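You operate a simulated robot arm through the tools that you are given. There is no shell and no other tool.

You are at the controls of a simulated robot arm. One attempt, no reset.

Task
Add 4 pumps of yellow dye to the beaker, lid it and shake it till the colour is even.
Fine: beaker back in its slide, slide in the middle, no other pump.
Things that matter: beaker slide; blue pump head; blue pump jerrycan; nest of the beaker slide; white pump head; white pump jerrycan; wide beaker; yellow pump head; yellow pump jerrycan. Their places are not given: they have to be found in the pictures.

The check looks at the end state, three seconds after you hand in, the way a careful person would. Anything else that was tipped, shoved, dropped, spilled or broken makes it a failure. A push-on lid holds only when it is set on centred and level and pressed home; a screw cap is set on level and turned clockwise until tight.

Robot
A 7-joint arm with a two-finger parallel gripper, fixed in place. Base frame: the origin is at the foot of the arm, x ahead of it, y to its left, z up; the work surface is at about z = 860. Readings come in mm, degrees, newtons and seconds.
With the tool pointing down near the work surface it reaches from about 240 to 680 mm from the base axis. Its first joint turns from -66.0 to 66.0 degrees. Payload 2.4 kg.
The TCP is the grasp point between the finger pads, 30 mm short of the fingertips. In the tool frame z runs along the fingers and y along their closing line. The gripper opens to 94 mm. The fingers are 28 mm wide and 10 mm thick; the gripper's body (50 by 96 mm) begins 55 mm behind the TCP.
Orientation is told as [roll, pitch, yaw] about the base's x, y, z axes, in that order, counted from this pose: with the fingers straight down and closing along the base's y, the tool's x points along the base's -x, its y along +y and its z along -z.

Tools
- The arm moves only by the tool nudge_tool. Its argument "series" is a list that holds one entry, the list of rows, each a list of 7 numbers: the shift along the base's x, y, z in mm, then the turn, a rotation vector about the base's x, y, z in degrees, then the gripper command, from -1 (shut) to 1 (fully open), values between in proportion. In form: [[[x, y, z, ax, ay, az, claw], ...]]. A call has 1 to 20 rows; each row shifts and turns the commanded pose from where the row before left it. Each row takes 0.2 s and may step no farther than 50 mm and 8.6 degrees from the row before; otherwise, or with a gripper value out of range, the whole call is refused. A pose out of reach is approached as far as the arm can. The call stops where the force on the tool passes 40 N (or 10 N more than at its start, if that is more) or the arm is blocked; 0.2 s more then pass. The fingers move at their own pace (about 153 mm/s each) and stop on an object; they squeeze with about 44 N. The grip force told is the motor's: it shows also when the fingers shut on nothing. Time passes only in rows, and 0.2 s behind the last, so rows that do not move let the fingers close. The reply holds the time, the measured pose of the TCP, the force on the tool along the base axes, the opening and the grip force, in the units named above and with some noise, with the torque about the TCP (base axes, N m) and any sound that the robot's microphone picked up.
- Cameras (640 x 400 px; columns grow to the right, rows downward): "scene" is fixed at [51.5, 481, 1459.9]; the picture's right is [-0.66, -0.75, 0.00], its down [-0.32, 0.28, -0.90] and it looks along [0.68, -0.60, -0.43] (base axes); focal length 311 px, centre (320, 200). "wrist" rides on the gripper at [76, 14, -102] in the tool frame; the picture's right is [-0.18, 0.98, 0.00], its down [-0.75, -0.14, -0.64] and it looks along [-0.63, -0.12, 0.77] (tool axes); focal length 243 px, centre (320, 200).
- snapshot(camera): a new picture of that camera. The clock stands still meanwhile.
- measure_at(camera, pixels): for up to 12 pixels [column, row] of the newest picture of that camera ("zoom" is the newest enlarged one), the place [x, y, z] in the base frame of the surface seen there, good to about 2 mm. The clock stands still meanwhile.
- enlarge(camera, box): a new picture of the part [left, top, right, bottom] of that camera's present view, enlarged. The clock stands still meanwhile.
- hand_in(): hands the job in; it is judged then, once.

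Open the gripper and draw the arm clear of the work before you hand the job in, unless the task says otherwise.

The tools are called by a JSON object that holds its "method" and its "body". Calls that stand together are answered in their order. nudge_tool: Moves the arm, as the interface text tells. Its arguments: {"type":"object","properties":{"series":{"type":"array"}},"required":["series"]} The other tools are called the same way: snapshot (camera) takes a picture; measure_at (camera, pixels) gives the place of the surface under pixels of a picture; enlarge (camera, box) takes an enlarged picture of a part of a camera's view; hand_in () hands the job in.

At the start:

```text
time_s: 0.0
tcp_pos: [369.6, -27.4, 1314.9]
ee_rot: [-0.1, 0.0, 0.0]
contact_force: [-0.5, 0.8, 0.0]
torque: [-0.02, 0.01, 0.02]
finger_gap: 94.1
grasp_force: 0.0
```

scene: 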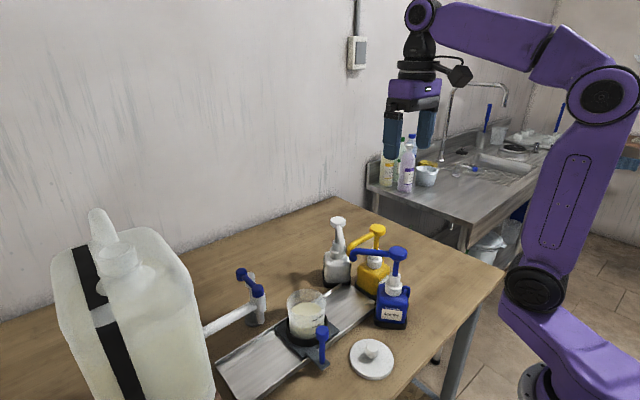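
wrist: 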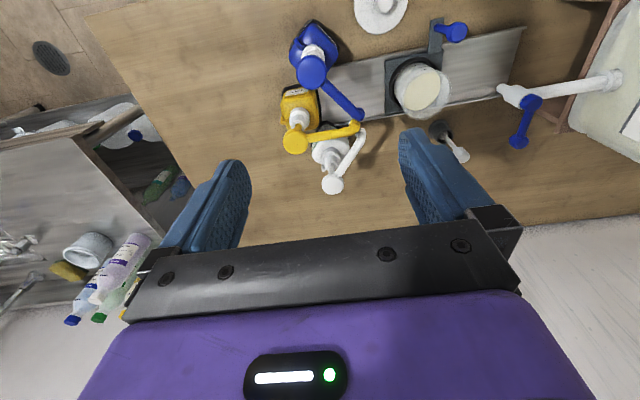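

The scene shows the beaker near (307,315) on a slide, three pumps near (340,255), (373,265) and (393,290), and a lid near (372,358). I'll enlarge the work area in both views.

{"method": "enlarge", "body": {"camera": "scene", "box": [200, 200, 440, 400]}}

{"method": "enlarge", "body": {"camera": "wrist", "box": [260, 0, 580, 200]}}

```text
2.00 times, centred on (320, 300) of scene
```

zoom: 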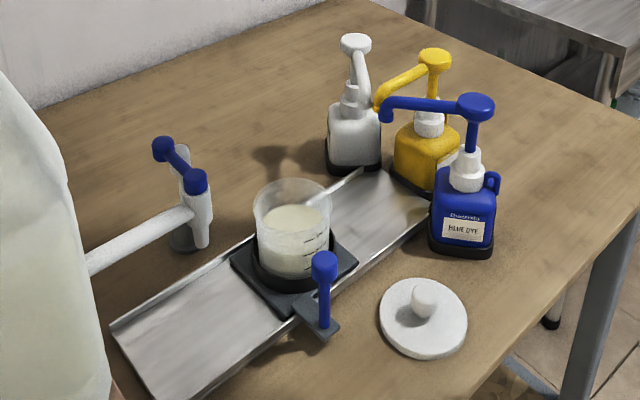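

```text
2.00 times, centred on (420, 100) of wrist
```

zoom: 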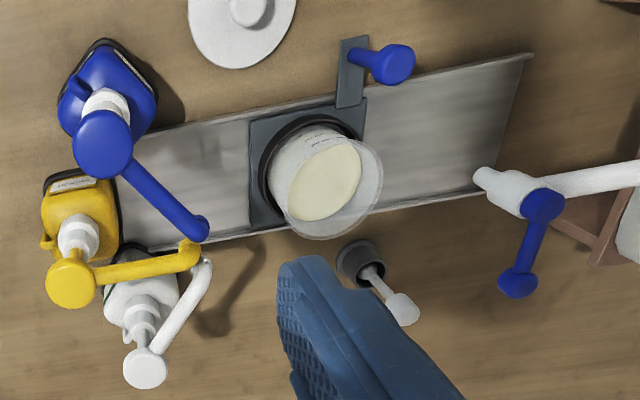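

The wrist zoom shows the nest with a post handle (blue knob at (385,63)), and the pumps' spouts near (195,235). I'll measure key points in both pictures.

{"method": "measure_at", "body": {"camera": "zoom", "pixels": [[103, 135], [198, 230], [70, 282], [188, 252], [145, 367], [203, 268], [397, 62], [248, 8], [252, 108], [365, 100], [250, 228], [342, 100]]}}

{"method": "measure_at", "body": {"camera": "scene", "pixels": [[397, 253], [353, 252], [376, 230], [351, 243], [338, 221], [323, 332], [372, 348], [305, 293], [305, 325], [350, 360], [392, 360], [225, 370]]}}

```text
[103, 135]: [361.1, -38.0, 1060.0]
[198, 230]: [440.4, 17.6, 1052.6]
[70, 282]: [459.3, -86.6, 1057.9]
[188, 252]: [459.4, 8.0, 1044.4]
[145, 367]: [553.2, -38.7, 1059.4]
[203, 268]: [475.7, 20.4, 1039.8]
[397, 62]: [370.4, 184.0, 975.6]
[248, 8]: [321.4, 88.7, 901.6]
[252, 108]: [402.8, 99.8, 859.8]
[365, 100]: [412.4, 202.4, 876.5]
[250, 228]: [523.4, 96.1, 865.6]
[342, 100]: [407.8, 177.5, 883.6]
```

```text
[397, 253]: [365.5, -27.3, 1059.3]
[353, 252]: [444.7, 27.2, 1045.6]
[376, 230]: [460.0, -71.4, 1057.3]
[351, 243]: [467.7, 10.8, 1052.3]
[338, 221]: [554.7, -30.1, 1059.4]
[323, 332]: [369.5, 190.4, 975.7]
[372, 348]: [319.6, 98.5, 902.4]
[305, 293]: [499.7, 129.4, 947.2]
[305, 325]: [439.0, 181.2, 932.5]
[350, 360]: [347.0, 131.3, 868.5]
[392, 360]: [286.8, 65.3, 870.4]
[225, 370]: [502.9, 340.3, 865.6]
```

The track runs along y at x≈465, with the spouts meeting near (460,12). I'll enlarge the beaker, nest and spouts for finer detail.

{"method": "enlarge", "body": {"camera": "wrist", "box": [370, 0, 498, 80]}}

{"method": "enlarge", "body": {"camera": "scene", "box": [300, 205, 428, 285]}}

{"method": "enlarge", "body": {"camera": "scene", "box": [250, 280, 400, 380]}}

```text
5.00 times, centred on (434, 40) of wrist
```

zoom: 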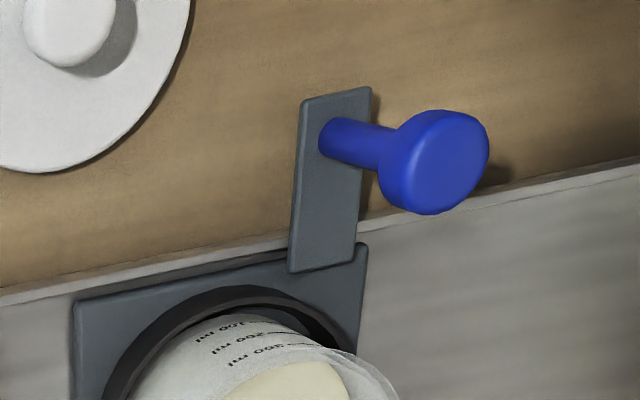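

```text
5.00 times, centred on (364, 245) of scene
```

zoom: 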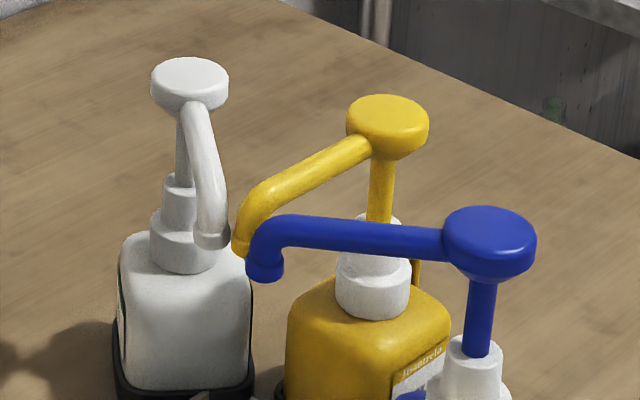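

```text
4.00 times, centred on (325, 330) of scene
```

zoom: 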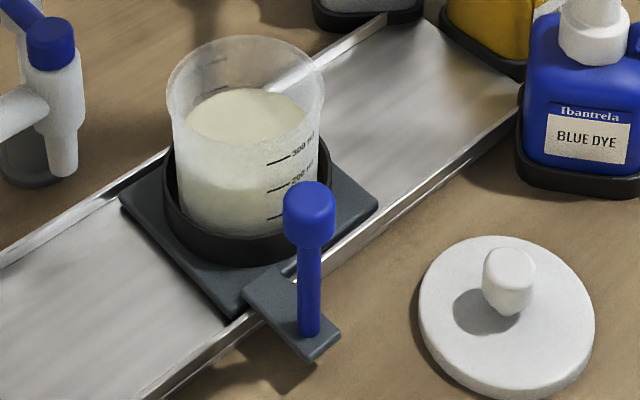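

I'll measure the rim, nest corners, post and lid in this zoom.

{"method": "measure_at", "body": {"camera": "zoom", "pixels": [[168, 90], [322, 85], [240, 37], [248, 118], [122, 200], [376, 208], [308, 300], [308, 190], [509, 252], [420, 310], [594, 320], [510, 237]]}}

{"method": "enlarge", "body": {"camera": "scene", "box": [320, 260, 420, 325]}}

```text
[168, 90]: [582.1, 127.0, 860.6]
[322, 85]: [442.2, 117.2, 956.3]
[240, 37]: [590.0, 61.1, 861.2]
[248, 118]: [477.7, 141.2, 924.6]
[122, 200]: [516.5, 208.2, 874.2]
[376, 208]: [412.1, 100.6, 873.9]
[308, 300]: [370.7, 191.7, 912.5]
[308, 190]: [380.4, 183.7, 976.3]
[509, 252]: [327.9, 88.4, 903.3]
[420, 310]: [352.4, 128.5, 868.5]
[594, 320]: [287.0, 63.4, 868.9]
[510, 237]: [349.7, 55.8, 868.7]
```

```text
6.15 times, centred on (370, 292) of scene
```

zoom: 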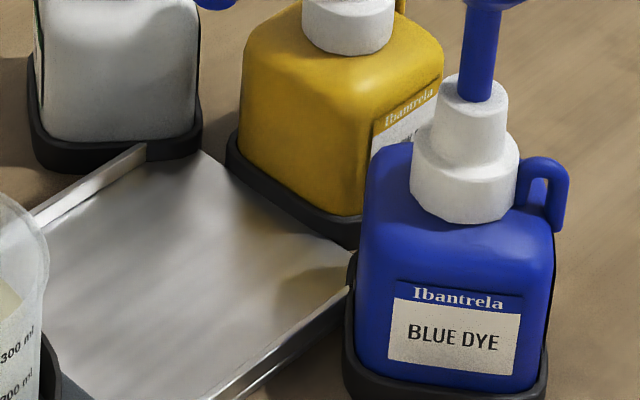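

Nest corners (516,208) and (412,101) put its centre near (464,154); the lid centre is about (320,96). I'll measure the track ends and the pump bodies.

{"method": "measure_at", "body": {"camera": "zoom", "pixels": [[200, 155], [346, 260], [135, 155], [330, 300], [346, 180], [356, 250], [400, 395], [340, 210], [232, 150]]}}

{"method": "enlarge", "body": {"camera": "scene", "box": [190, 250, 350, 400]}}

```text
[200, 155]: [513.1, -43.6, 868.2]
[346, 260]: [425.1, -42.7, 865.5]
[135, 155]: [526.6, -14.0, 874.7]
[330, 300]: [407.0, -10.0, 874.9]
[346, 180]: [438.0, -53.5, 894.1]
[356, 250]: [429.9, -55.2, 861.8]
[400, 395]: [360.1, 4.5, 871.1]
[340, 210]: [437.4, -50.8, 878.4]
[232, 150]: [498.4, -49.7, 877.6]
```

```text
2.67 times, centred on (270, 325) of scene
```

zoom: 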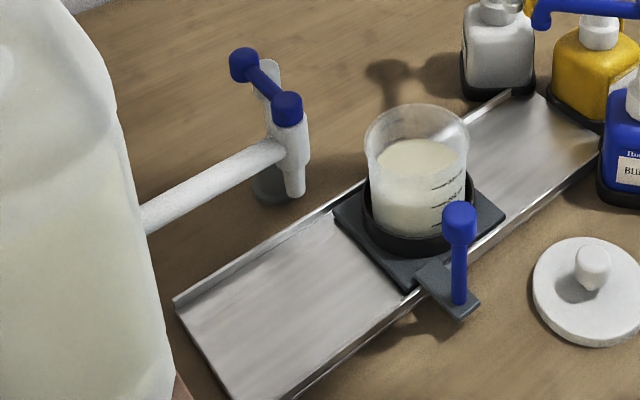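

I'll zoom in on the handle tab to see its height and extent relative to the lid, since it will sweep past the lid edge.

{"method": "enlarge", "body": {"camera": "scene", "box": [295, 320, 391, 380]}}

```text
6.67 times, centred on (343, 350) of scene
```

zoom: 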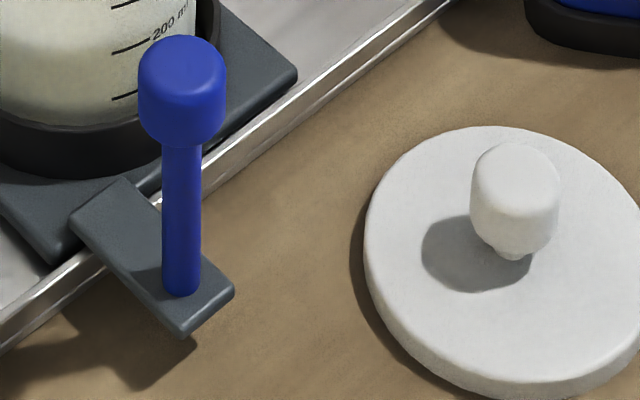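

Measuring the tab corners, its underside edge and the lid's near edge.

{"method": "measure_at", "body": {"camera": "zoom", "pixels": [[80, 220], [128, 185], [228, 285], [178, 325], [182, 332], [182, 200], [182, 270], [370, 260], [365, 215], [385, 165], [510, 180], [480, 128]]}}

```text
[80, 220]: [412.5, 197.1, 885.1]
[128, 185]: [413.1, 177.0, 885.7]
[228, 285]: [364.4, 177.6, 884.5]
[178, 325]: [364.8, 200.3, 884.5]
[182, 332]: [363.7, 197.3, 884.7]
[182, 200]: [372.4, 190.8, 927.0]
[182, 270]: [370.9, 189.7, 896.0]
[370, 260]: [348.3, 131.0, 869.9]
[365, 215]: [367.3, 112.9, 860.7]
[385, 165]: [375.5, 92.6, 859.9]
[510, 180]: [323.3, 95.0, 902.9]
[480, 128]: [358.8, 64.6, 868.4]
```

The tab's underside (~878) clears the lid (870), and the post is at about (375,187). I'll yaw the gripper about −56° so its body runs parallel to the blue spout, and come over the post.

{"method": "nudge_tool", "body": {"series": [[[0.8, 30.6, -25, 0, 0, -8, 1], [0.8, 30.6, -25, 0, 0, -8, 1], [0.8, 30.6, -25, 0, 0, -8, 1], [0.8, 30.6, -25, 0, 0, -8, 1], [0.8, 30.6, -25, 0, 0, -8, 1], [0.8, 30.6, -25, 0, 0, -8, 1], [0.8, 30.6, -25, 0, 0, -8, 1], [0, 0, 0, 0, 0, 0, 1]]]}}

{"method": "snapshot", "body": {"camera": "wrist"}}

{"method": "snapshot", "body": {"camera": "scene"}}

```text
time_s: 1.8
tcp_pos: [375.9, 186.9, 1140.4]
ee_rot: [0.0, 0.0, -56.0]
contact_force: [-0.5, 0.2, 0.8]
torque: [0.03, 0.0, 0.0]
finger_gap: 93.9
grasp_force: 0.0
```

```text
taken
```

wrist: 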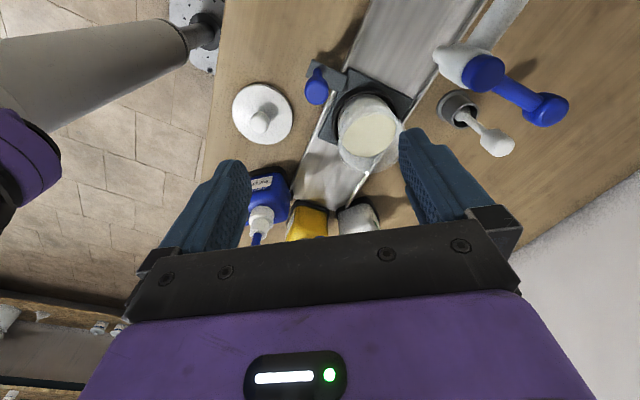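

```text
taken
```

scene: 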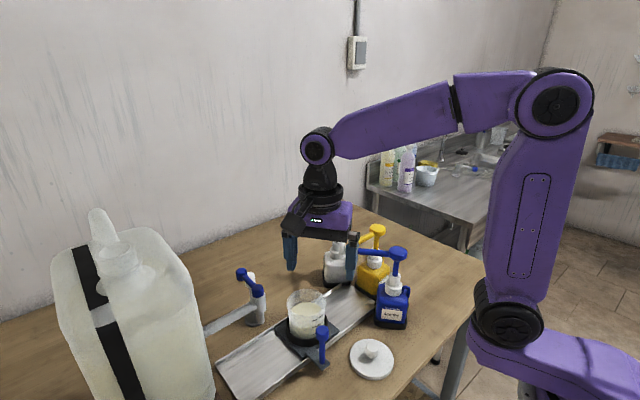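

The wrist view now shows the lid at (262,113), the knob of the post at (317,88) and the beaker at (367,132). I'll zoom to refine the lid, beaker and post positions before descending.

{"method": "enlarge", "body": {"camera": "wrist", "box": [220, 50, 412, 170]}}

```text
3.33 times, centred on (316, 110) of wrist
```

zoom: 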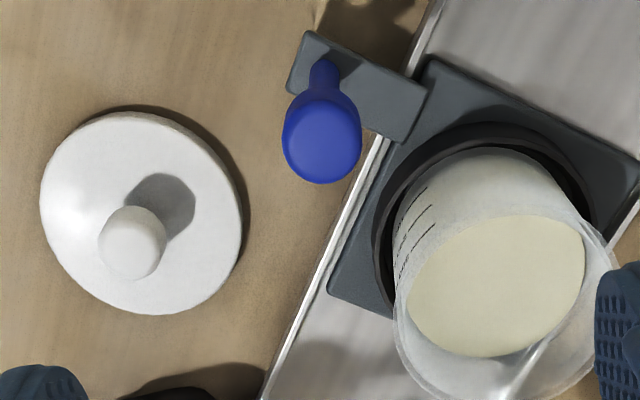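

Measuring lid rim points, both knobs, the ring top and the beaker rim.

{"method": "measure_at", "body": {"camera": "zoom", "pixels": [[44, 205], [238, 220], [130, 116], [165, 309], [105, 245], [161, 250], [131, 262], [290, 145], [356, 150], [322, 178], [322, 140], [410, 385]]}}

{"method": "measure_at", "body": {"camera": "zoom", "pixels": [[375, 220], [470, 130], [590, 200], [385, 215], [500, 300], [395, 310], [398, 340], [430, 388], [610, 260], [600, 240], [400, 250], [540, 385]]}}

```text
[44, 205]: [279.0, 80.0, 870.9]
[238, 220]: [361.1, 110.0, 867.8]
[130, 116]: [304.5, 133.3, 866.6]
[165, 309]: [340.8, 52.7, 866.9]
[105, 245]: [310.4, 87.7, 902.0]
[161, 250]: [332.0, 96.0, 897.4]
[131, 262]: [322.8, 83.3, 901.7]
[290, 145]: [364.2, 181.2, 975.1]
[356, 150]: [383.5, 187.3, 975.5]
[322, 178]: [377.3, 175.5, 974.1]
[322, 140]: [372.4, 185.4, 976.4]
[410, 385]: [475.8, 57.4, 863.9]
```

```text
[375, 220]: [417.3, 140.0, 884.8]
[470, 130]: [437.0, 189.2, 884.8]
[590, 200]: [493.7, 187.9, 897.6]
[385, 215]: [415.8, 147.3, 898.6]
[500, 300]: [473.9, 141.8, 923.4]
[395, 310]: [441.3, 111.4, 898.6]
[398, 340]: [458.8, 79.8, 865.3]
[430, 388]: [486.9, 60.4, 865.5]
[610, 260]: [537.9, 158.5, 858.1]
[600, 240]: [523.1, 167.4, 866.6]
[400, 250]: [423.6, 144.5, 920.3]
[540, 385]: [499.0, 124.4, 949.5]
```

The post axis is at about (375,186), ring top at 899, beaker radius ~42, and lid centre (321,94). I'll half-open the gripper, descend around the post to z≈930 and close.

{"method": "nudge_tool", "body": {"series": [[[-0.5, -0.5, -42, 0, 0, 0, 0], [-0.4, -0.4, -42, 0, 0, 0, 0], [0, 0, -42, 0, 0, 0, 0], [0, 0, -42, 0, 0, 0, 0], [0, 0, -42, 0, 0, 0, 0], [0, 0, 0, 0, 0, 0, 0]]]}}

{"method": "enlarge", "body": {"camera": "scene", "box": [240, 240, 432, 360]}}

```text
time_s: 3.2
tcp_pos: [374.6, 185.1, 927.8]
ee_rot: [0.1, 0.1, -56.0]
contact_force: [0.2, 0.3, -0.3]
torque: [-0.01, 0.04, 0.0]
finger_gap: 46.8
grasp_force: 0.1
```

```text
3.33 times, centred on (336, 300) of scene
```

zoom: 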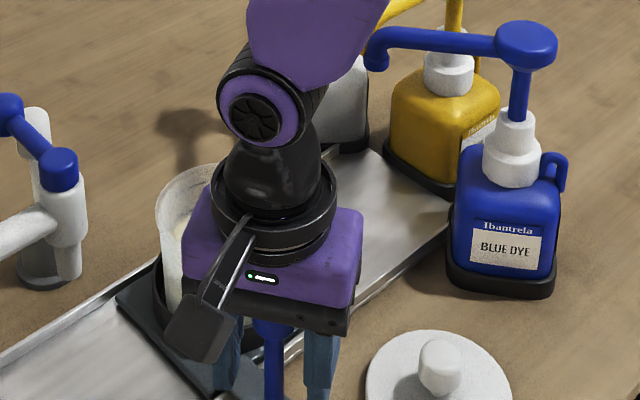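

The post is between the fingers with the body above the knob. I close on it.

{"method": "nudge_tool", "body": {"series": [[[0, 0, 0, 0, 0, 0, -1], [0, 0, 0, 0, 0, 0, -1], [0, 0, 0, 0, 0, 0, -1]]]}}

```text
time_s: 4.0
tcp_pos: [373.5, 185.4, 928.3]
ee_rot: [-0.1, 0.0, -56.0]
contact_force: [-8.5, 0.0, -9.5]
torque: [0.36, -0.66, 0.05]
finger_gap: 25.5
grasp_force: 44.5
```

Fingers stopped at 25.5 mm on the knob with a firm grip. I slide along −y gently towards the pumps.

{"method": "nudge_tool", "body": {"series": [[[0.8, -5, 0, 0, 0, 0, -1], [0, -10, 0, 0, 0, 0, -1], [0, -15, 0, 0, 0, 0, -1], [0, -15, 0, 0, 0, 0, -1], [0, -15, 0, 0, 0, 0, -1], [0, 0, 0, 0, 0, 0, -1]]]}}

{"method": "enlarge", "body": {"camera": "scene", "box": [240, 220, 432, 340]}}

```text
time_s: 5.4
tcp_pos: [374.7, 125.1, 929.1]
ee_rot: [-0.2, -0.1, -55.9]
contact_force: [-10.6, -0.8, -22.8]
torque: [0.27, -0.72, 0.12]
finger_gap: 25.5
grasp_force: 45.1
```

```text
3.33 times, centred on (336, 280) of scene
```

zoom: 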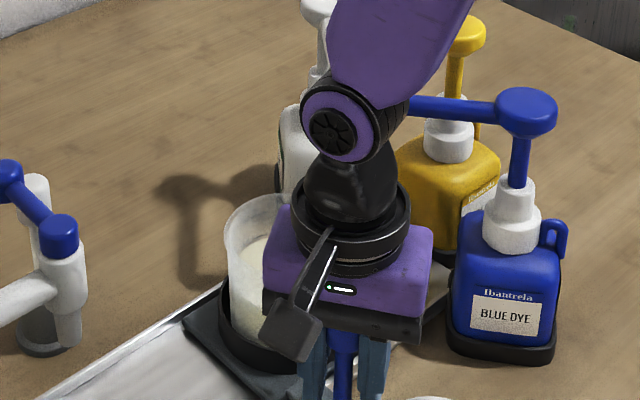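

The nest moved 60 mm smoothly; there's a −23 N vertical and −11 N x load, so I trim the command slightly and continue.

{"method": "nudge_tool", "body": {"series": [[[-0.8, -5, -1.0, 0, 0, 0, -1], [0, -10, 0, 0, 0, 0, -1], [0, -15, 0, 0, 0, 0, -1], [0, -15, 0, 0, 0, 0, -1], [0, 0, 0, 0, 0, 0, -1]]]}}

{"method": "enlarge", "body": {"camera": "scene", "box": [260, 200, 452, 320]}}

{"method": "snapshot", "body": {"camera": "wrist"}}

```text
time_s: 6.6
tcp_pos: [373.2, 78.4, 929.2]
ee_rot: [0.0, 0.0, -55.9]
contact_force: [-2.9, -0.9, -22.2]
torque: [0.16, -0.34, 0.23]
finger_gap: 25.5
grasp_force: 44.9
```

```text
3.33 times, centred on (356, 260) of scene
```

zoom: 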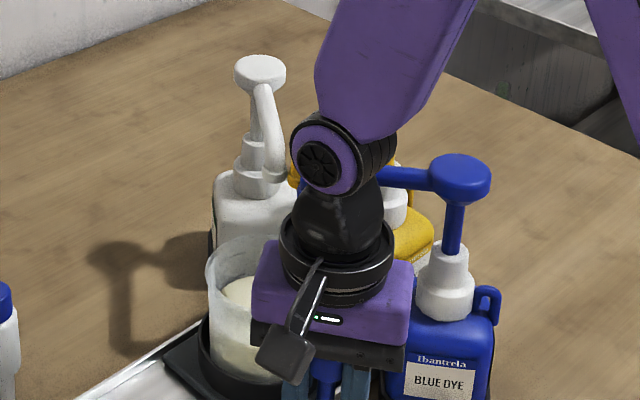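

```text
taken
```

wrist: 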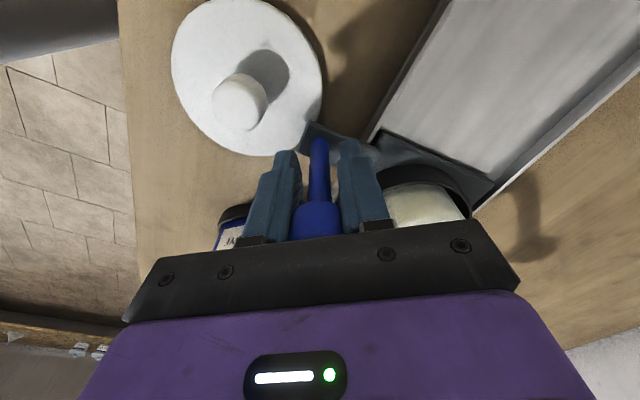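

The lid is untouched and the body clears the blue spout. I lower 2 mm to relax the vertical load and continue the last stretch to the stop.

{"method": "nudge_tool", "body": {"series": [[[0, -5, -2, 0, 0, 0, -1], [0, -10, 0, 0, 0, 0, -1], [0, -10, 0, 0, 0, 0, -1], [0, -5, 0, 0, 0, 0, -1], [0, 0, 0, 0, 0, 0, -1]]]}}

{"method": "enlarge", "body": {"camera": "scene", "box": [260, 200, 452, 320]}}

```text
time_s: 7.3
tcp_pos: [375.3, 67.1, 926.5]
ee_rot: [0.3, -0.3, -55.1]
contact_force: [1.1, 9.5, -2.2]
torque: [-0.61, 0.53, 0.04]
finger_gap: 25.4
grasp_force: 44.8
stopped in row 3: the force on the tool passed its limit at 52 N (the readings are from after the stop); the commanded pose is now the measured one
```

```text
3.33 times, centred on (356, 260) of scene
```

zoom: 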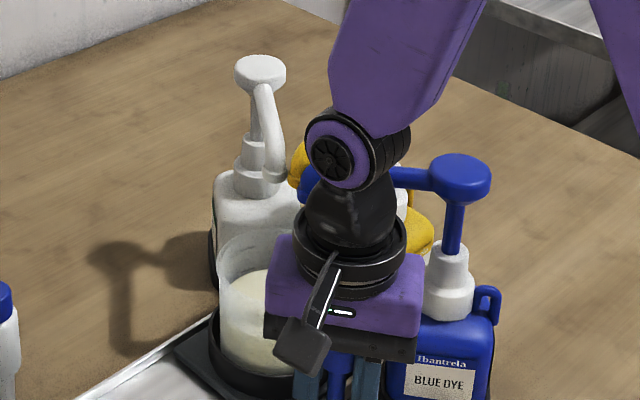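

The force limit tripped at y≈67, a bit before my estimated stop. I look from the wrist and scene for what it met.

{"method": "snapshot", "body": {"camera": "wrist"}}

{"method": "enlarge", "body": {"camera": "scene", "box": [270, 270, 430, 370]}}

```text
taken
```

wrist: 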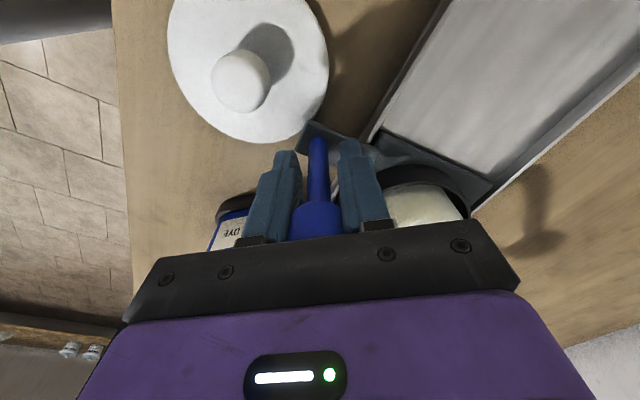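

```text
4.00 times, centred on (350, 320) of scene
```

zoom: 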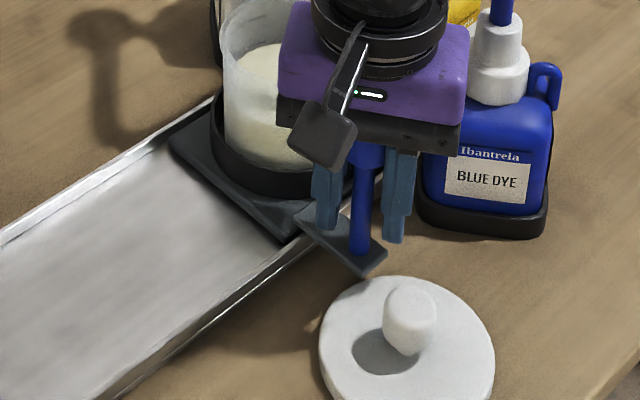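

The lid hasn't moved. I measure the nest corners and the blue jerrycan to see whether this is the track's end stop.

{"method": "measure_at", "body": {"camera": "zoom", "pixels": [[174, 147], [284, 236], [355, 265], [372, 150], [362, 240], [410, 285], [325, 370], [422, 200], [225, 60], [260, 60]]}}

{"method": "enlarge", "body": {"camera": "wrist", "box": [200, 120, 520, 260]}}

```text
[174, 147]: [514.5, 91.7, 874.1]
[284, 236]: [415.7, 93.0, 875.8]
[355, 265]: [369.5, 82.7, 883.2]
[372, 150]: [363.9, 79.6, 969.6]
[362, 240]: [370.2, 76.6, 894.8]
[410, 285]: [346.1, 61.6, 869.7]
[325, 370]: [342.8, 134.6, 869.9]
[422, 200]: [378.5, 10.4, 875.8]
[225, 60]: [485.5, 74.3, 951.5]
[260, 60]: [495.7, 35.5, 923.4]
```

```text
2.00 times, centred on (360, 190) of wrist
```

zoom: 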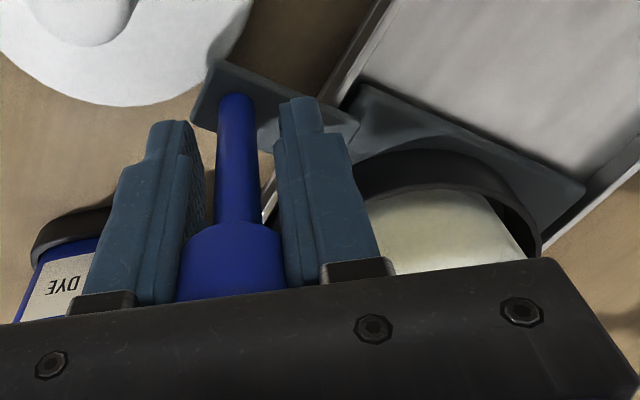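

The nest centre is at y≈39, with its leading edge at −15, still ~28 mm from the track end; nothing else has moved. I try small steps to learn whether it's a jam from my 2 mm lowering or a true stop.

{"method": "nudge_tool", "body": {"series": [[[0, 0, 0, 0, 0, 0, -1], [0, -2, 0.5, 0, 0, 0, -1], [0, -2, 0, 0, 0, 0, -1], [0, 0, 0, 0, 0, 0, -1]]]}}

```text
time_s: 8.1
tcp_pos: [373.9, 67.9, 928.1]
ee_rot: [0.4, -0.1, -54.7]
contact_force: [3.0, 9.0, -4.8]
torque: [-0.39, 0.71, 0.09]
finger_gap: 25.2
grasp_force: 45.4
stopped in row 3: the force on the tool passed its limit at 44 N (the readings are from after the stop); the commanded pose is now the measured one
```

It's firm. I release the knob, rise clear and look at where the nest stands relative to the spouts.

{"method": "nudge_tool", "body": {"series": [[[0, 1, 0, 0, 0, 0, 0], [0, 0, 0, 0, 0, 0, 0], [0, 0, 40, 0, 0, 0, 0], [0, 10, 45, 0, 0, 0, 0], [0, 20, 45, 0, 0, 0, 0], [0, 30, 45, 0, 0, 0, 0], [-10, 30, 45, 0, 0, 0, 0], [0, 0, 0, 0, 0, 0, 0]]]}}

{"method": "enlarge", "body": {"camera": "scene", "box": [270, 220, 430, 320]}}

{"method": "snapshot", "body": {"camera": "wrist"}}

```text
refused: row 6 steps farther than a row can; nothing moved
```

```text
4.00 times, centred on (350, 270) of scene
```

zoom: 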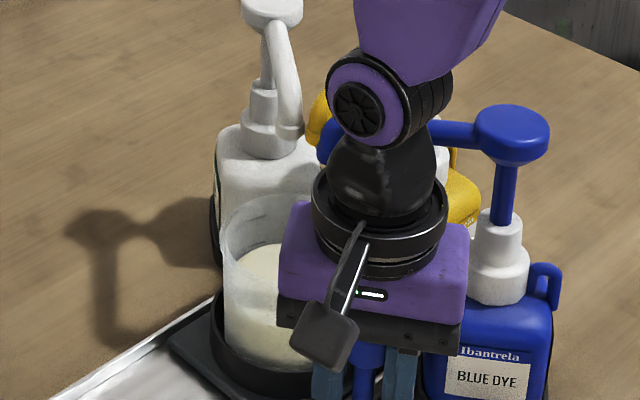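

```text
taken
```

wrist: 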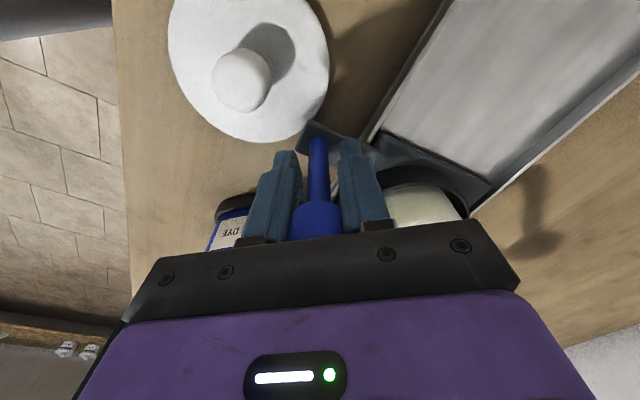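

The row was too long; I redo it with shorter steps.

{"method": "nudge_tool", "body": {"series": [[[0, 1, 0, 0, 0, 0, 0], [0, 0, 0, 0, 0, 0, 0], [0, 0, 40, 0, 0, 0, 0], [0, 10, 40, 0, 0, 0, 0], [0, 20, 40, 0, 0, 0, 0], [0, 30, 35, 0, 0, 0, 0], [-10, 30, 35, 0, 0, 0, 0], [0, 0, 0, 0, 0, 0, 0]]]}}

{"method": "enlarge", "body": {"camera": "scene", "box": [270, 220, 430, 320]}}

{"method": "snapshot", "body": {"camera": "wrist"}}

```text
time_s: 9.9
tcp_pos: [363.9, 158.9, 1118.1]
ee_rot: [0.4, -0.1, -54.8]
contact_force: [0.6, 0.3, -0.4]
torque: [0.03, 0.02, -0.01]
finger_gap: 46.8
grasp_force: 0.0
```

```text
4.00 times, centred on (350, 270) of scene
```

zoom: 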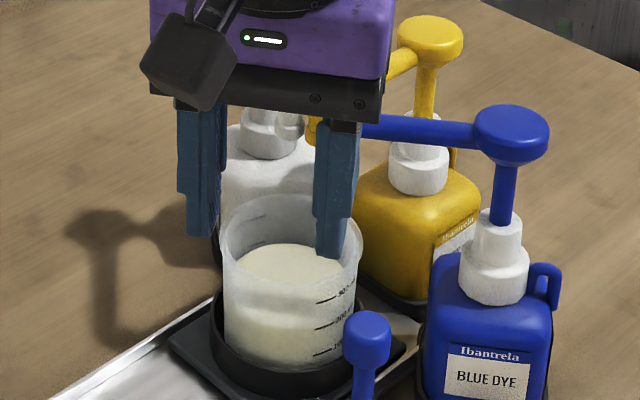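

```text
taken
```

wrist: 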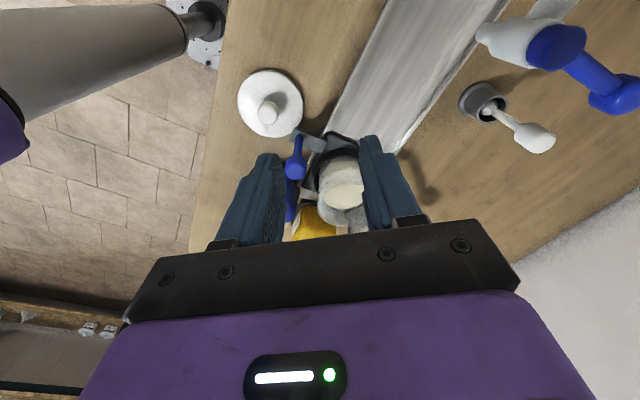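

The nest now sits near the pump bodies. I return to a high, straight pose to view spouts and beaker together from above.

{"method": "nudge_tool", "body": {"series": [[[0, -10, 25, 0, 0, 7.8, 0], [0, -15, 25, 0, 0, 7.8, -0.5], [0, -15, 25, 0, 0, 7.8, -1], [0, -15, 25, 0, 0, 7.8, -1], [0, -15, 25, 0, 0, 7.8, -1], [0, -15, 25, 0, 0, 7.8, -1], [0, -15, 25, 0, 0, 7.8, -1], [0, 0, 0, 0, 0, 0, -1]]]}}

{"method": "enlarge", "body": {"camera": "wrist", "box": [200, 0, 440, 150]}}

{"method": "enlarge", "body": {"camera": "scene", "box": [280, 210, 440, 310]}}

```text
time_s: 11.7
tcp_pos: [365.1, 56.8, 1293.3]
ee_rot: [0.4, -0.1, -0.1]
contact_force: [-0.4, 0.1, 0.2]
torque: [-0.02, -0.02, 0.02]
finger_gap: 0.3
grasp_force: 33.0
```

```text
2.67 times, centred on (320, 75) of wrist
```

zoom: 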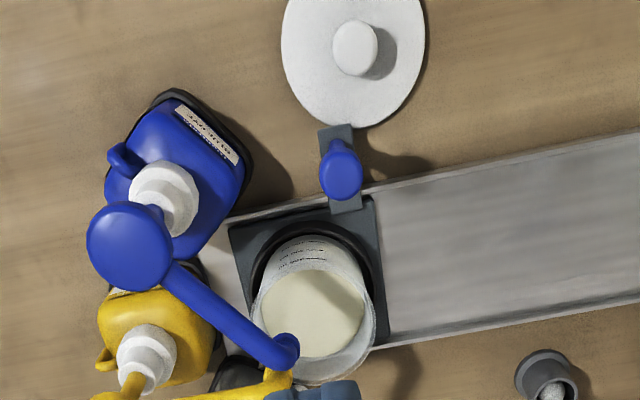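

```text
4.00 times, centred on (360, 260) of scene
```

zoom: 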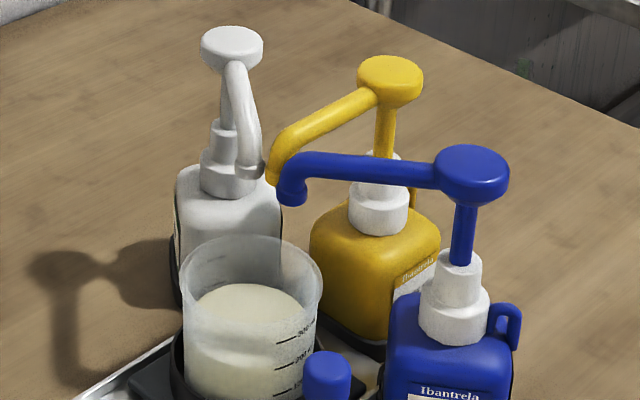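

The spout tips seem arranged round the nest's present position, so this looks like the true end stop. I verify by measuring the tips and nest in this view.

{"method": "measure_at", "body": {"camera": "zoom", "pixels": [[272, 178], [290, 200], [247, 168], [250, 180], [391, 70], [364, 75], [418, 75], [391, 60], [391, 95], [385, 120]]}}

{"method": "enlarge", "body": {"camera": "wrist", "box": [240, 40, 400, 140]}}

```text
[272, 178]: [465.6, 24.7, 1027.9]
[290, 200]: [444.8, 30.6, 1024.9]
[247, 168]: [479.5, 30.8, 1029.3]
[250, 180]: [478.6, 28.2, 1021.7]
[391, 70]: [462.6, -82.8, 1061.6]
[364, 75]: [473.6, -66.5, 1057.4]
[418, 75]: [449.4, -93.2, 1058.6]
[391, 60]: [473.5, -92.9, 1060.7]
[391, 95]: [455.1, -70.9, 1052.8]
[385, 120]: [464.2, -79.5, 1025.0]
```

```text
4.00 times, centred on (320, 90) of wrist
```

zoom: 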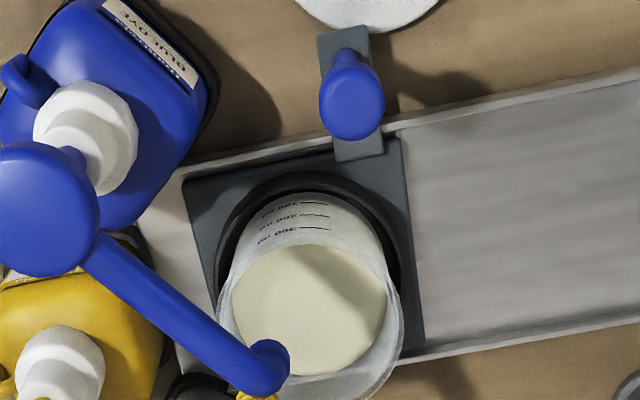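

Tips are at yellow (465,24), blue (445,30), white (479,30) — all well inside the beaker centred (464,39), so this is the station. I move closed fingers above the yellow head centre (462,−81).

{"method": "nudge_tool", "body": {"series": [[[16.3, -23, -30, 0, 0, 0, -1], [16.3, -23, -30, 0, 0, 0, -1], [16.3, -23, -30, 0, 0, 0, -1], [16.3, -23, -30, 0, 0, 0, -1], [16.2, -23, -30, 0, 0, 0, -1], [16, -23, -33, 0, 0, 0, -1], [0, 0, 0, 0, 0, 0, -1]]]}}

{"method": "enlarge", "body": {"camera": "scene", "box": [280, 180, 440, 280]}}

{"method": "snapshot", "body": {"camera": "wrist"}}

```text
time_s: 13.3
tcp_pos: [462.8, -80.5, 1109.1]
ee_rot: [0.3, -0.1, -0.2]
contact_force: [-0.8, -0.1, -0.8]
torque: [0.02, 0.01, 0.0]
finger_gap: 0.0
grasp_force: 33.2
```

```text
4.00 times, centred on (360, 230) of scene
```

zoom: 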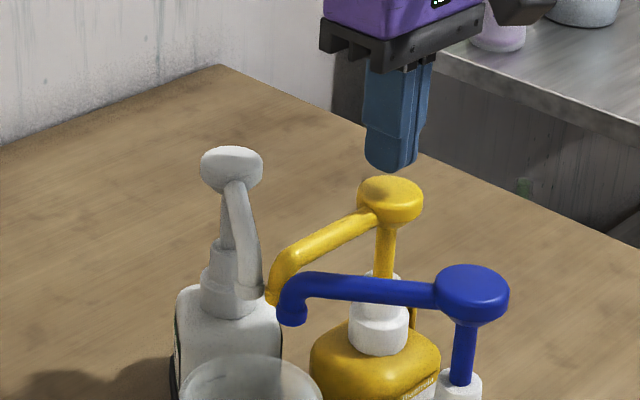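

```text
taken
```

wrist: 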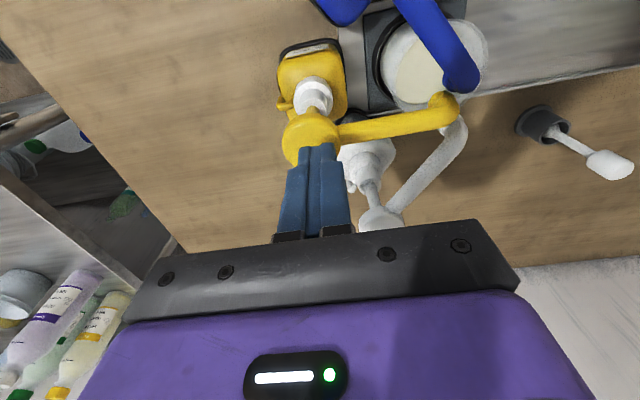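

The fingertips are centred above the yellow head with ~20 mm gap. I descend in small steps to touch and press a first stroke.

{"method": "nudge_tool", "body": {"series": [[[0, 0, -10, 0, 0, 0, -1], [0, 0, -7, 0, 0, 0, -1], [0, 0, -4, 0, 0, 0, -1], [0, 0, -5, 0, 0, 0, -1], [0, 0, -5, 0, 0, 0, -1], [0, 0, 0, 0, 0, 0, -1]]]}}

{"method": "enlarge", "body": {"camera": "scene", "box": [280, 180, 440, 280]}}

```text
time_s: 14.7
tcp_pos: [462.0, -80.6, 1077.6]
ee_rot: [0.3, 0.0, -0.2]
contact_force: [-0.8, -0.9, 3.5]
torque: [-0.04, 0.08, 0.0]
finger_gap: 0.0
grasp_force: 33.1
```

```text
4.00 times, centred on (360, 230) of scene
```

zoom: 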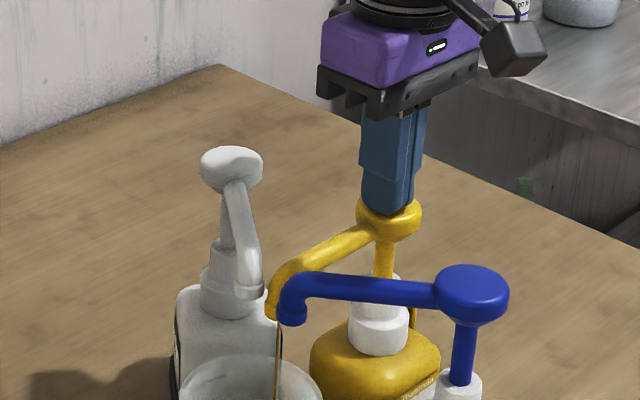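

A yellow stream is flowing with ~3.5 N spring force, about 12 mm down. I keep pressing until the bottom of the stroke.

{"method": "nudge_tool", "body": {"series": [[[0, 0, -4, 0, 0, 0, -1], [0, 0, -4, 0, 0, 0, -1], [0, 0, -4, 0, 0, 0, -1], [0, 0, -3, 0, 0, 0, -1], [0, 0, -3, 0, 0, 0, -1], [0, 0, -3, 0, 0, 0, -1], [0, 0, 0, 0, 0, 0, -1]]]}}

{"method": "enlarge", "body": {"camera": "scene", "box": [280, 200, 440, 300]}}

```text
time_s: 16.3
tcp_pos: [462.1, -79.9, 1057.8]
ee_rot: [0.4, 0.0, -0.2]
contact_force: [1.1, -0.4, 6.9]
torque: [-0.03, -0.02, 0.01]
finger_gap: 0.1
grasp_force: 32.7
```

```text
4.00 times, centred on (360, 250) of scene
```

zoom: 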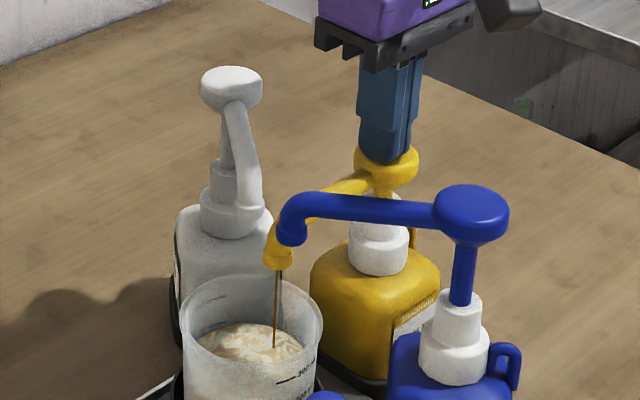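

Down ~32 mm with force 7 N and still streaming; a bit of stem remains. I continue to the bottom.

{"method": "nudge_tool", "body": {"series": [[[0, 0, -3, 0, 0, 0, -1], [0, 0, -3, 0, 0, 0, -1], [0, 0, -3, 0, 0, 0, -1], [0, 0, -3, 0, 0, 0, -1], [0, 0, 0, 0, 0, 0, -1]]]}}

{"method": "enlarge", "body": {"camera": "scene", "box": [280, 200, 440, 300]}}

```text
time_s: 17.5
tcp_pos: [461.5, -79.8, 1047.3]
ee_rot: [0.4, -0.4, -0.2]
contact_force: [-4.6, 3.5, 40.1]
torque: [0.11, 0.38, -0.04]
finger_gap: 0.0
grasp_force: 32.8
```

```text
4.00 times, centred on (360, 250) of scene
```

zoom: 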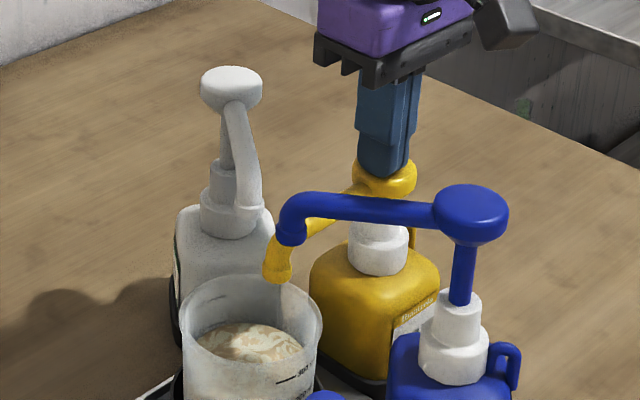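

Bottom reached at TCP z≈1047 (40 N), flow stopped: one full pump. I rise clear to let the head return.

{"method": "nudge_tool", "body": {"series": [[[0, 0, 10, 0, 0, 0, -1], [0, 0, 15, 0, 0, 0, -1], [0, 0, 15, 0, 0, 0, -1], [0, 0, 15, 0, 0, 0, -1], [0, 0, 0, 0, 0, 0, -1], [0, 0, 0, 0, 0, 0, -1], [0, 0, 0, 0, 0, 0, -1]]]}}

{"method": "enlarge", "body": {"camera": "scene", "box": [280, 200, 440, 300]}}

```text
time_s: 19.1
tcp_pos: [463.2, -80.4, 1100.9]
ee_rot: [0.4, -0.1, -0.2]
contact_force: [-0.4, -1.1, 0.0]
torque: [0.01, 0.01, -0.01]
finger_gap: 0.0
grasp_force: 32.9
```

```text
4.00 times, centred on (360, 250) of scene
```

zoom: 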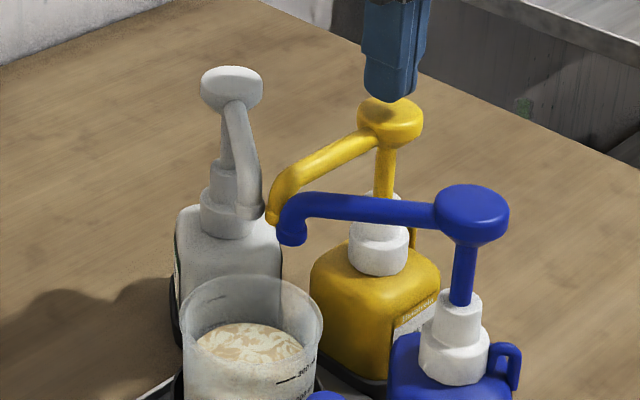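

The head is back at its top. Second stroke: press steadily to the bottom.

{"method": "nudge_tool", "body": {"series": [[[0, 0, -8, 0, 0, 0, -1], [0, 0, -5, 0, 0, 0, -1], [0, 0, -5, 0, 0, 0, -1], [0, 0, -5, 0, 0, 0, -1], [0, 0, -5, 0, 0, 0, -1], [0, 0, -5, 0, 0, 0, -1], [0, 0, -5, 0, 0, 0, -1], [0, 0, -5, 0, 0, 0, -1], [0, 0, -5, 0, 0, 0, -1], [0, 0, -3, 0, 0, 0, -1], [0, 0, -3, 0, 0, 0, -1], [0, 0, 0, 0, 0, 0, -1], [0, 0, 0, 0, 0, 0, -1]]]}}

{"method": "enlarge", "body": {"camera": "scene", "box": [280, 200, 440, 300]}}

```text
time_s: 21.9
tcp_pos: [461.9, -81.5, 1047.9]
ee_rot: [0.4, -0.4, -0.2]
contact_force: [-2.2, -8.2, 27.3]
torque: [-0.2, 0.25, 0.08]
finger_gap: 0.1
grasp_force: 33.4
```

```text
4.00 times, centred on (360, 250) of scene
```

zoom: 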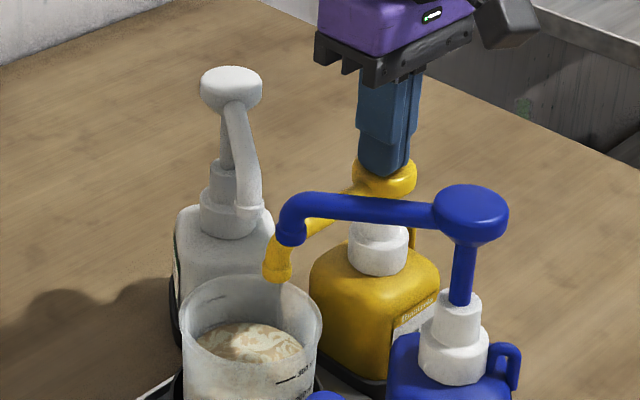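

Bottom reached again (27 N), flow ended: second pump. I rise, wait for the return, and look.

{"method": "nudge_tool", "body": {"series": [[[0, 0, 10, 0, 0, 0, -1], [0, 0, 15, 0, 0, 0, -1], [0, 0, 15, 0, 0, 0, -1], [0, 0, 14, 0, 0, 0, -1], [0, 0, 0, 0, 0, 0, -1], [0, 0, 0, 0, 0, 0, -1], [0, 0, 0, 0, 0, 0, -1]]]}}

{"method": "enlarge", "body": {"camera": "scene", "box": [280, 200, 440, 300]}}

```text
time_s: 23.5
tcp_pos: [463.8, -79.7, 1100.8]
ee_rot: [0.4, -0.1, -0.2]
contact_force: [-0.3, 0.8, -0.3]
torque: [0.0, -0.03, 0.02]
finger_gap: 0.2
grasp_force: 32.7
```

```text
4.00 times, centred on (360, 250) of scene
```

zoom: 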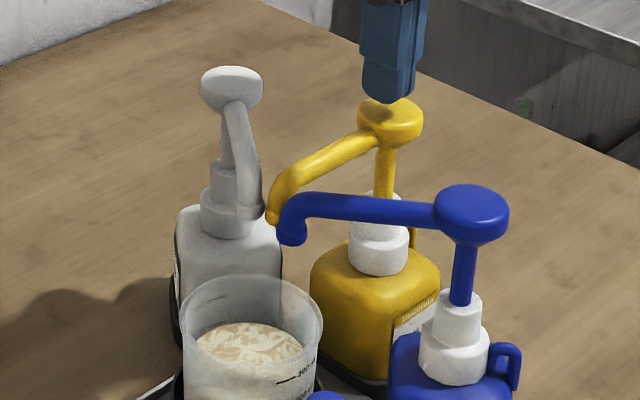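

The head is fully up again. Third stroke, same motion.

{"method": "nudge_tool", "body": {"series": [[[-0.7, -0.7, -8, 0, 0, 0, -1], [0, 0, -5, 0, 0, 0, -1], [0, 0, -5, 0, 0, 0, -1], [0, 0, -5, 0, 0, 0, -1], [0, 0, -5, 0, 0, 0, -1], [0, 0, -5, 0, 0, 0, -1], [0, 0, -5, 0, 0, 0, -1], [0, 0, -5, 0, 0, 0, -1], [0, 0, -5, 0, 0, 0, -1], [0, 0, -3, 0, 0, 0, -1], [0, 0, -3, 0, 0, 0, -1], [0, 0, 0, 0, 0, 0, -1], [0, 0, 0, 0, 0, 0, -1]]]}}

{"method": "enlarge", "body": {"camera": "scene", "box": [280, 200, 440, 300]}}

```text
time_s: 26.3
tcp_pos: [459.9, -80.4, 1046.4]
ee_rot: [0.3, -0.2, -0.2]
contact_force: [-10.9, 5.0, 36.9]
torque: [0.13, 0.45, -0.01]
finger_gap: 0.0
grasp_force: 32.5
```

```text
4.00 times, centred on (360, 250) of scene
```

zoom: 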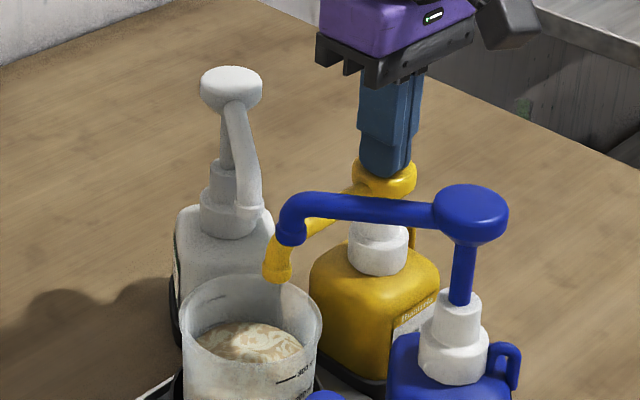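

Third stroke bottomed (37 N). I rise and let the head return.

{"method": "nudge_tool", "body": {"series": [[[0, 0, 10, 0, 0, 0, -1], [0.7, 0, 15, 0, 0, 0, -1], [0, 0, 15, 0, 0, 0, -1], [0, 0, 14, 0, 0, 0, -1], [0, 0, 0, 0, 0, 0, -1], [0, 0, 0, 0, 0, 0, -1], [0, 0, 0, 0, 0, 0, -1]]]}}

{"method": "enlarge", "body": {"camera": "scene", "box": [280, 200, 440, 300]}}

```text
time_s: 27.9
tcp_pos: [462.5, -80.6, 1100.4]
ee_rot: [0.4, -0.1, -0.2]
contact_force: [-0.2, 0.5, -0.7]
torque: [0.0, 0.03, -0.03]
finger_gap: 0.0
grasp_force: 33.1
```

```text
4.00 times, centred on (360, 250) of scene
```

zoom: 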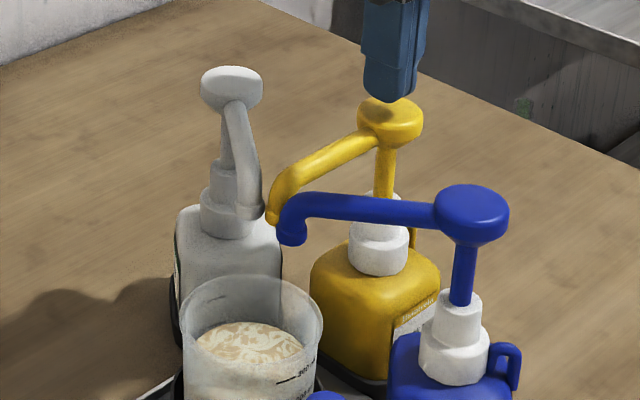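

Head up again. Fourth and last stroke.

{"method": "nudge_tool", "body": {"series": [[[0, 0, -8, 0, 0, 0, -1], [0, 0, -5, 0, 0, 0, -1], [0, 0, -5, 0, 0, 0, -1], [0, 0, -5, 0, 0, 0, -1], [0, 0, -5, 0, 0, 0, -1], [0, 0, -5, 0, 0, 0, -1], [0, 0, -5, 0, 0, 0, -1], [0, 0, -5, 0, 0, 0, -1], [0, 0, -5, 0, 0, 0, -1], [0, 0, -3, 0, 0, 0, -1], [0, 0, -3, 0, 0, 0, -1], [0, 0, 0, 0, 0, 0, -1], [0, 0, 0, 0, 0, 0, -1]]]}}

{"method": "enlarge", "body": {"camera": "scene", "box": [280, 200, 440, 300]}}

```text
time_s: 30.7
tcp_pos: [462.3, -80.5, 1048.8]
ee_rot: [0.5, -0.3, -0.2]
contact_force: [-4.5, -1.0, 34.8]
torque: [-0.04, 0.35, 0.05]
finger_gap: 0.1
grasp_force: 33.0
```

```text
4.00 times, centred on (360, 250) of scene
```

zoom: 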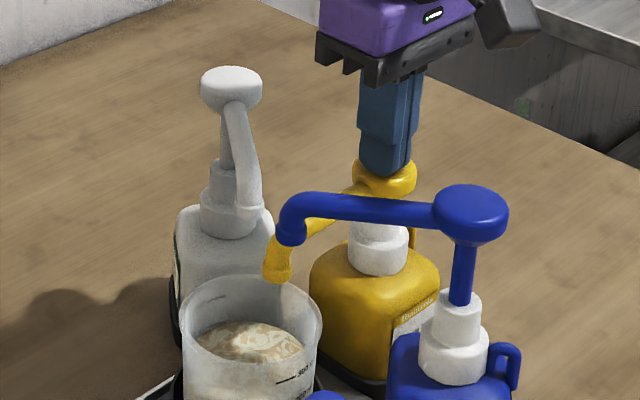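

Fourth stroke bottomed. I rise well clear of the heads, then swing back with yaw −56° to above the post.

{"method": "nudge_tool", "body": {"series": [[[0, 0, 10, 0, 0, 0, -1], [0, 0, 20, 0, 0, 0, -1], [0, 0, 40, 0, 0, 0, -1], [0, 0, 40, 0, 0, 0, -1], [0, 0, 40, 0, 0, 0, -1], [-12.6, 24, 0, 0, 0, -8, -0.5], [-12.6, 24, 0, 0, 0, -8, 0], [-12.6, 24, 0, 0, 0, -8, 0], [-12.6, 24, 0, 0, 0, -8, 0], [-12.6, 24, 0, 0, 0, -8, 0], [-12.6, 24, 0, 0, 0, -8, 0], [-12.6, 24, 0, 0, 0, -8, 0], [0, 0, 0, 0, 0, 0, 0]]]}}

{"method": "snapshot", "body": {"camera": "wrist"}}

{"method": "enlarge", "body": {"camera": "scene", "box": [270, 200, 446, 310]}}

```text
time_s: 33.5
tcp_pos: [375.0, 87.0, 1196.0]
ee_rot: [0.5, -0.2, -56.3]
contact_force: [-0.7, -0.1, -0.2]
torque: [0.01, 0.02, 0.01]
finger_gap: 47.0
grasp_force: 0.1
```

```text
taken
```

wrist: 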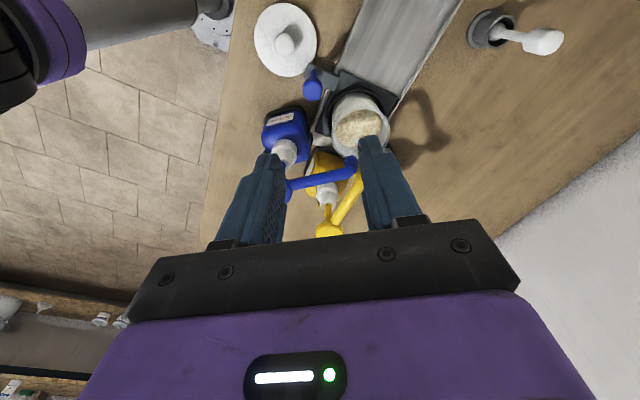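

```text
3.64 times, centred on (358, 255) of scene
```

zoom: 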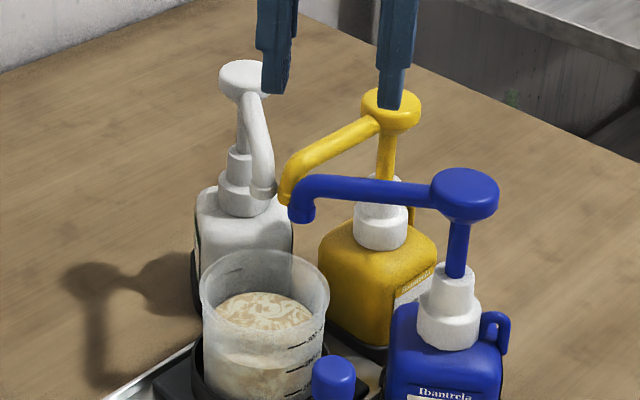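

All three heads are up and nothing else moved. I measure the post knob's present place in the wrist view (near (312,90)).

{"method": "enlarge", "body": {"camera": "wrist", "box": [240, 40, 400, 140]}}

```text
4.00 times, centred on (320, 90) of wrist
```

zoom: 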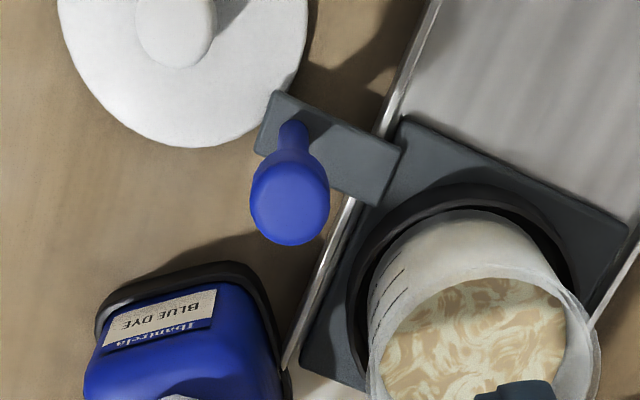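

{"method": "measure_at", "body": {"camera": "zoom", "pixels": [[255, 205], [326, 208], [290, 240], [290, 205], [290, 175], [625, 235], [402, 122], [304, 365], [290, 130], [340, 200]]}}

```text
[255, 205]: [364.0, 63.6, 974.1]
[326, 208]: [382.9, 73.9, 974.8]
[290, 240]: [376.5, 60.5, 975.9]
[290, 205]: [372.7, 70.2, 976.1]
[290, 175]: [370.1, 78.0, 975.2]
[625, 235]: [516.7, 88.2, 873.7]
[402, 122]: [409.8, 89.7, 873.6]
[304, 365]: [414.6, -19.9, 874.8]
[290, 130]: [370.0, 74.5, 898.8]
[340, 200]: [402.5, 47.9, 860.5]
```

The knob centre is at (373.5,69). I descend so the pads take the knob itself at TCP z≈957.

{"method": "nudge_tool", "body": {"series": [[[-0.5, -5, -40, 0, 0, 0, 0], [-0.5, -5, -40, 0, 0, 0, 0], [-0.5, -5, -40, 0, 0, 0, 0], [0, -3, -40, 0, 0, 0, 0], [0, 0, -40, 0, 0, 0, 0], [0, 0, -38, 0, 0, 0, 0], [0, 0, 0, 0, 0, 0, 0], [0, 0, 0, 0, 0, 0, -1], [0, 0, 0, 0, 0, 0, -1], [0, 0, 0, 0, 0, 0, -1]]]}}

```text
time_s: 35.7
tcp_pos: [373.2, 71.2, 959.2]
ee_rot: [0.5, -0.1, -56.1]
contact_force: [9.4, 5.5, -22.9]
torque: [-0.85, -0.09, 0.11]
finger_gap: 25.5
grasp_force: 45.0
```

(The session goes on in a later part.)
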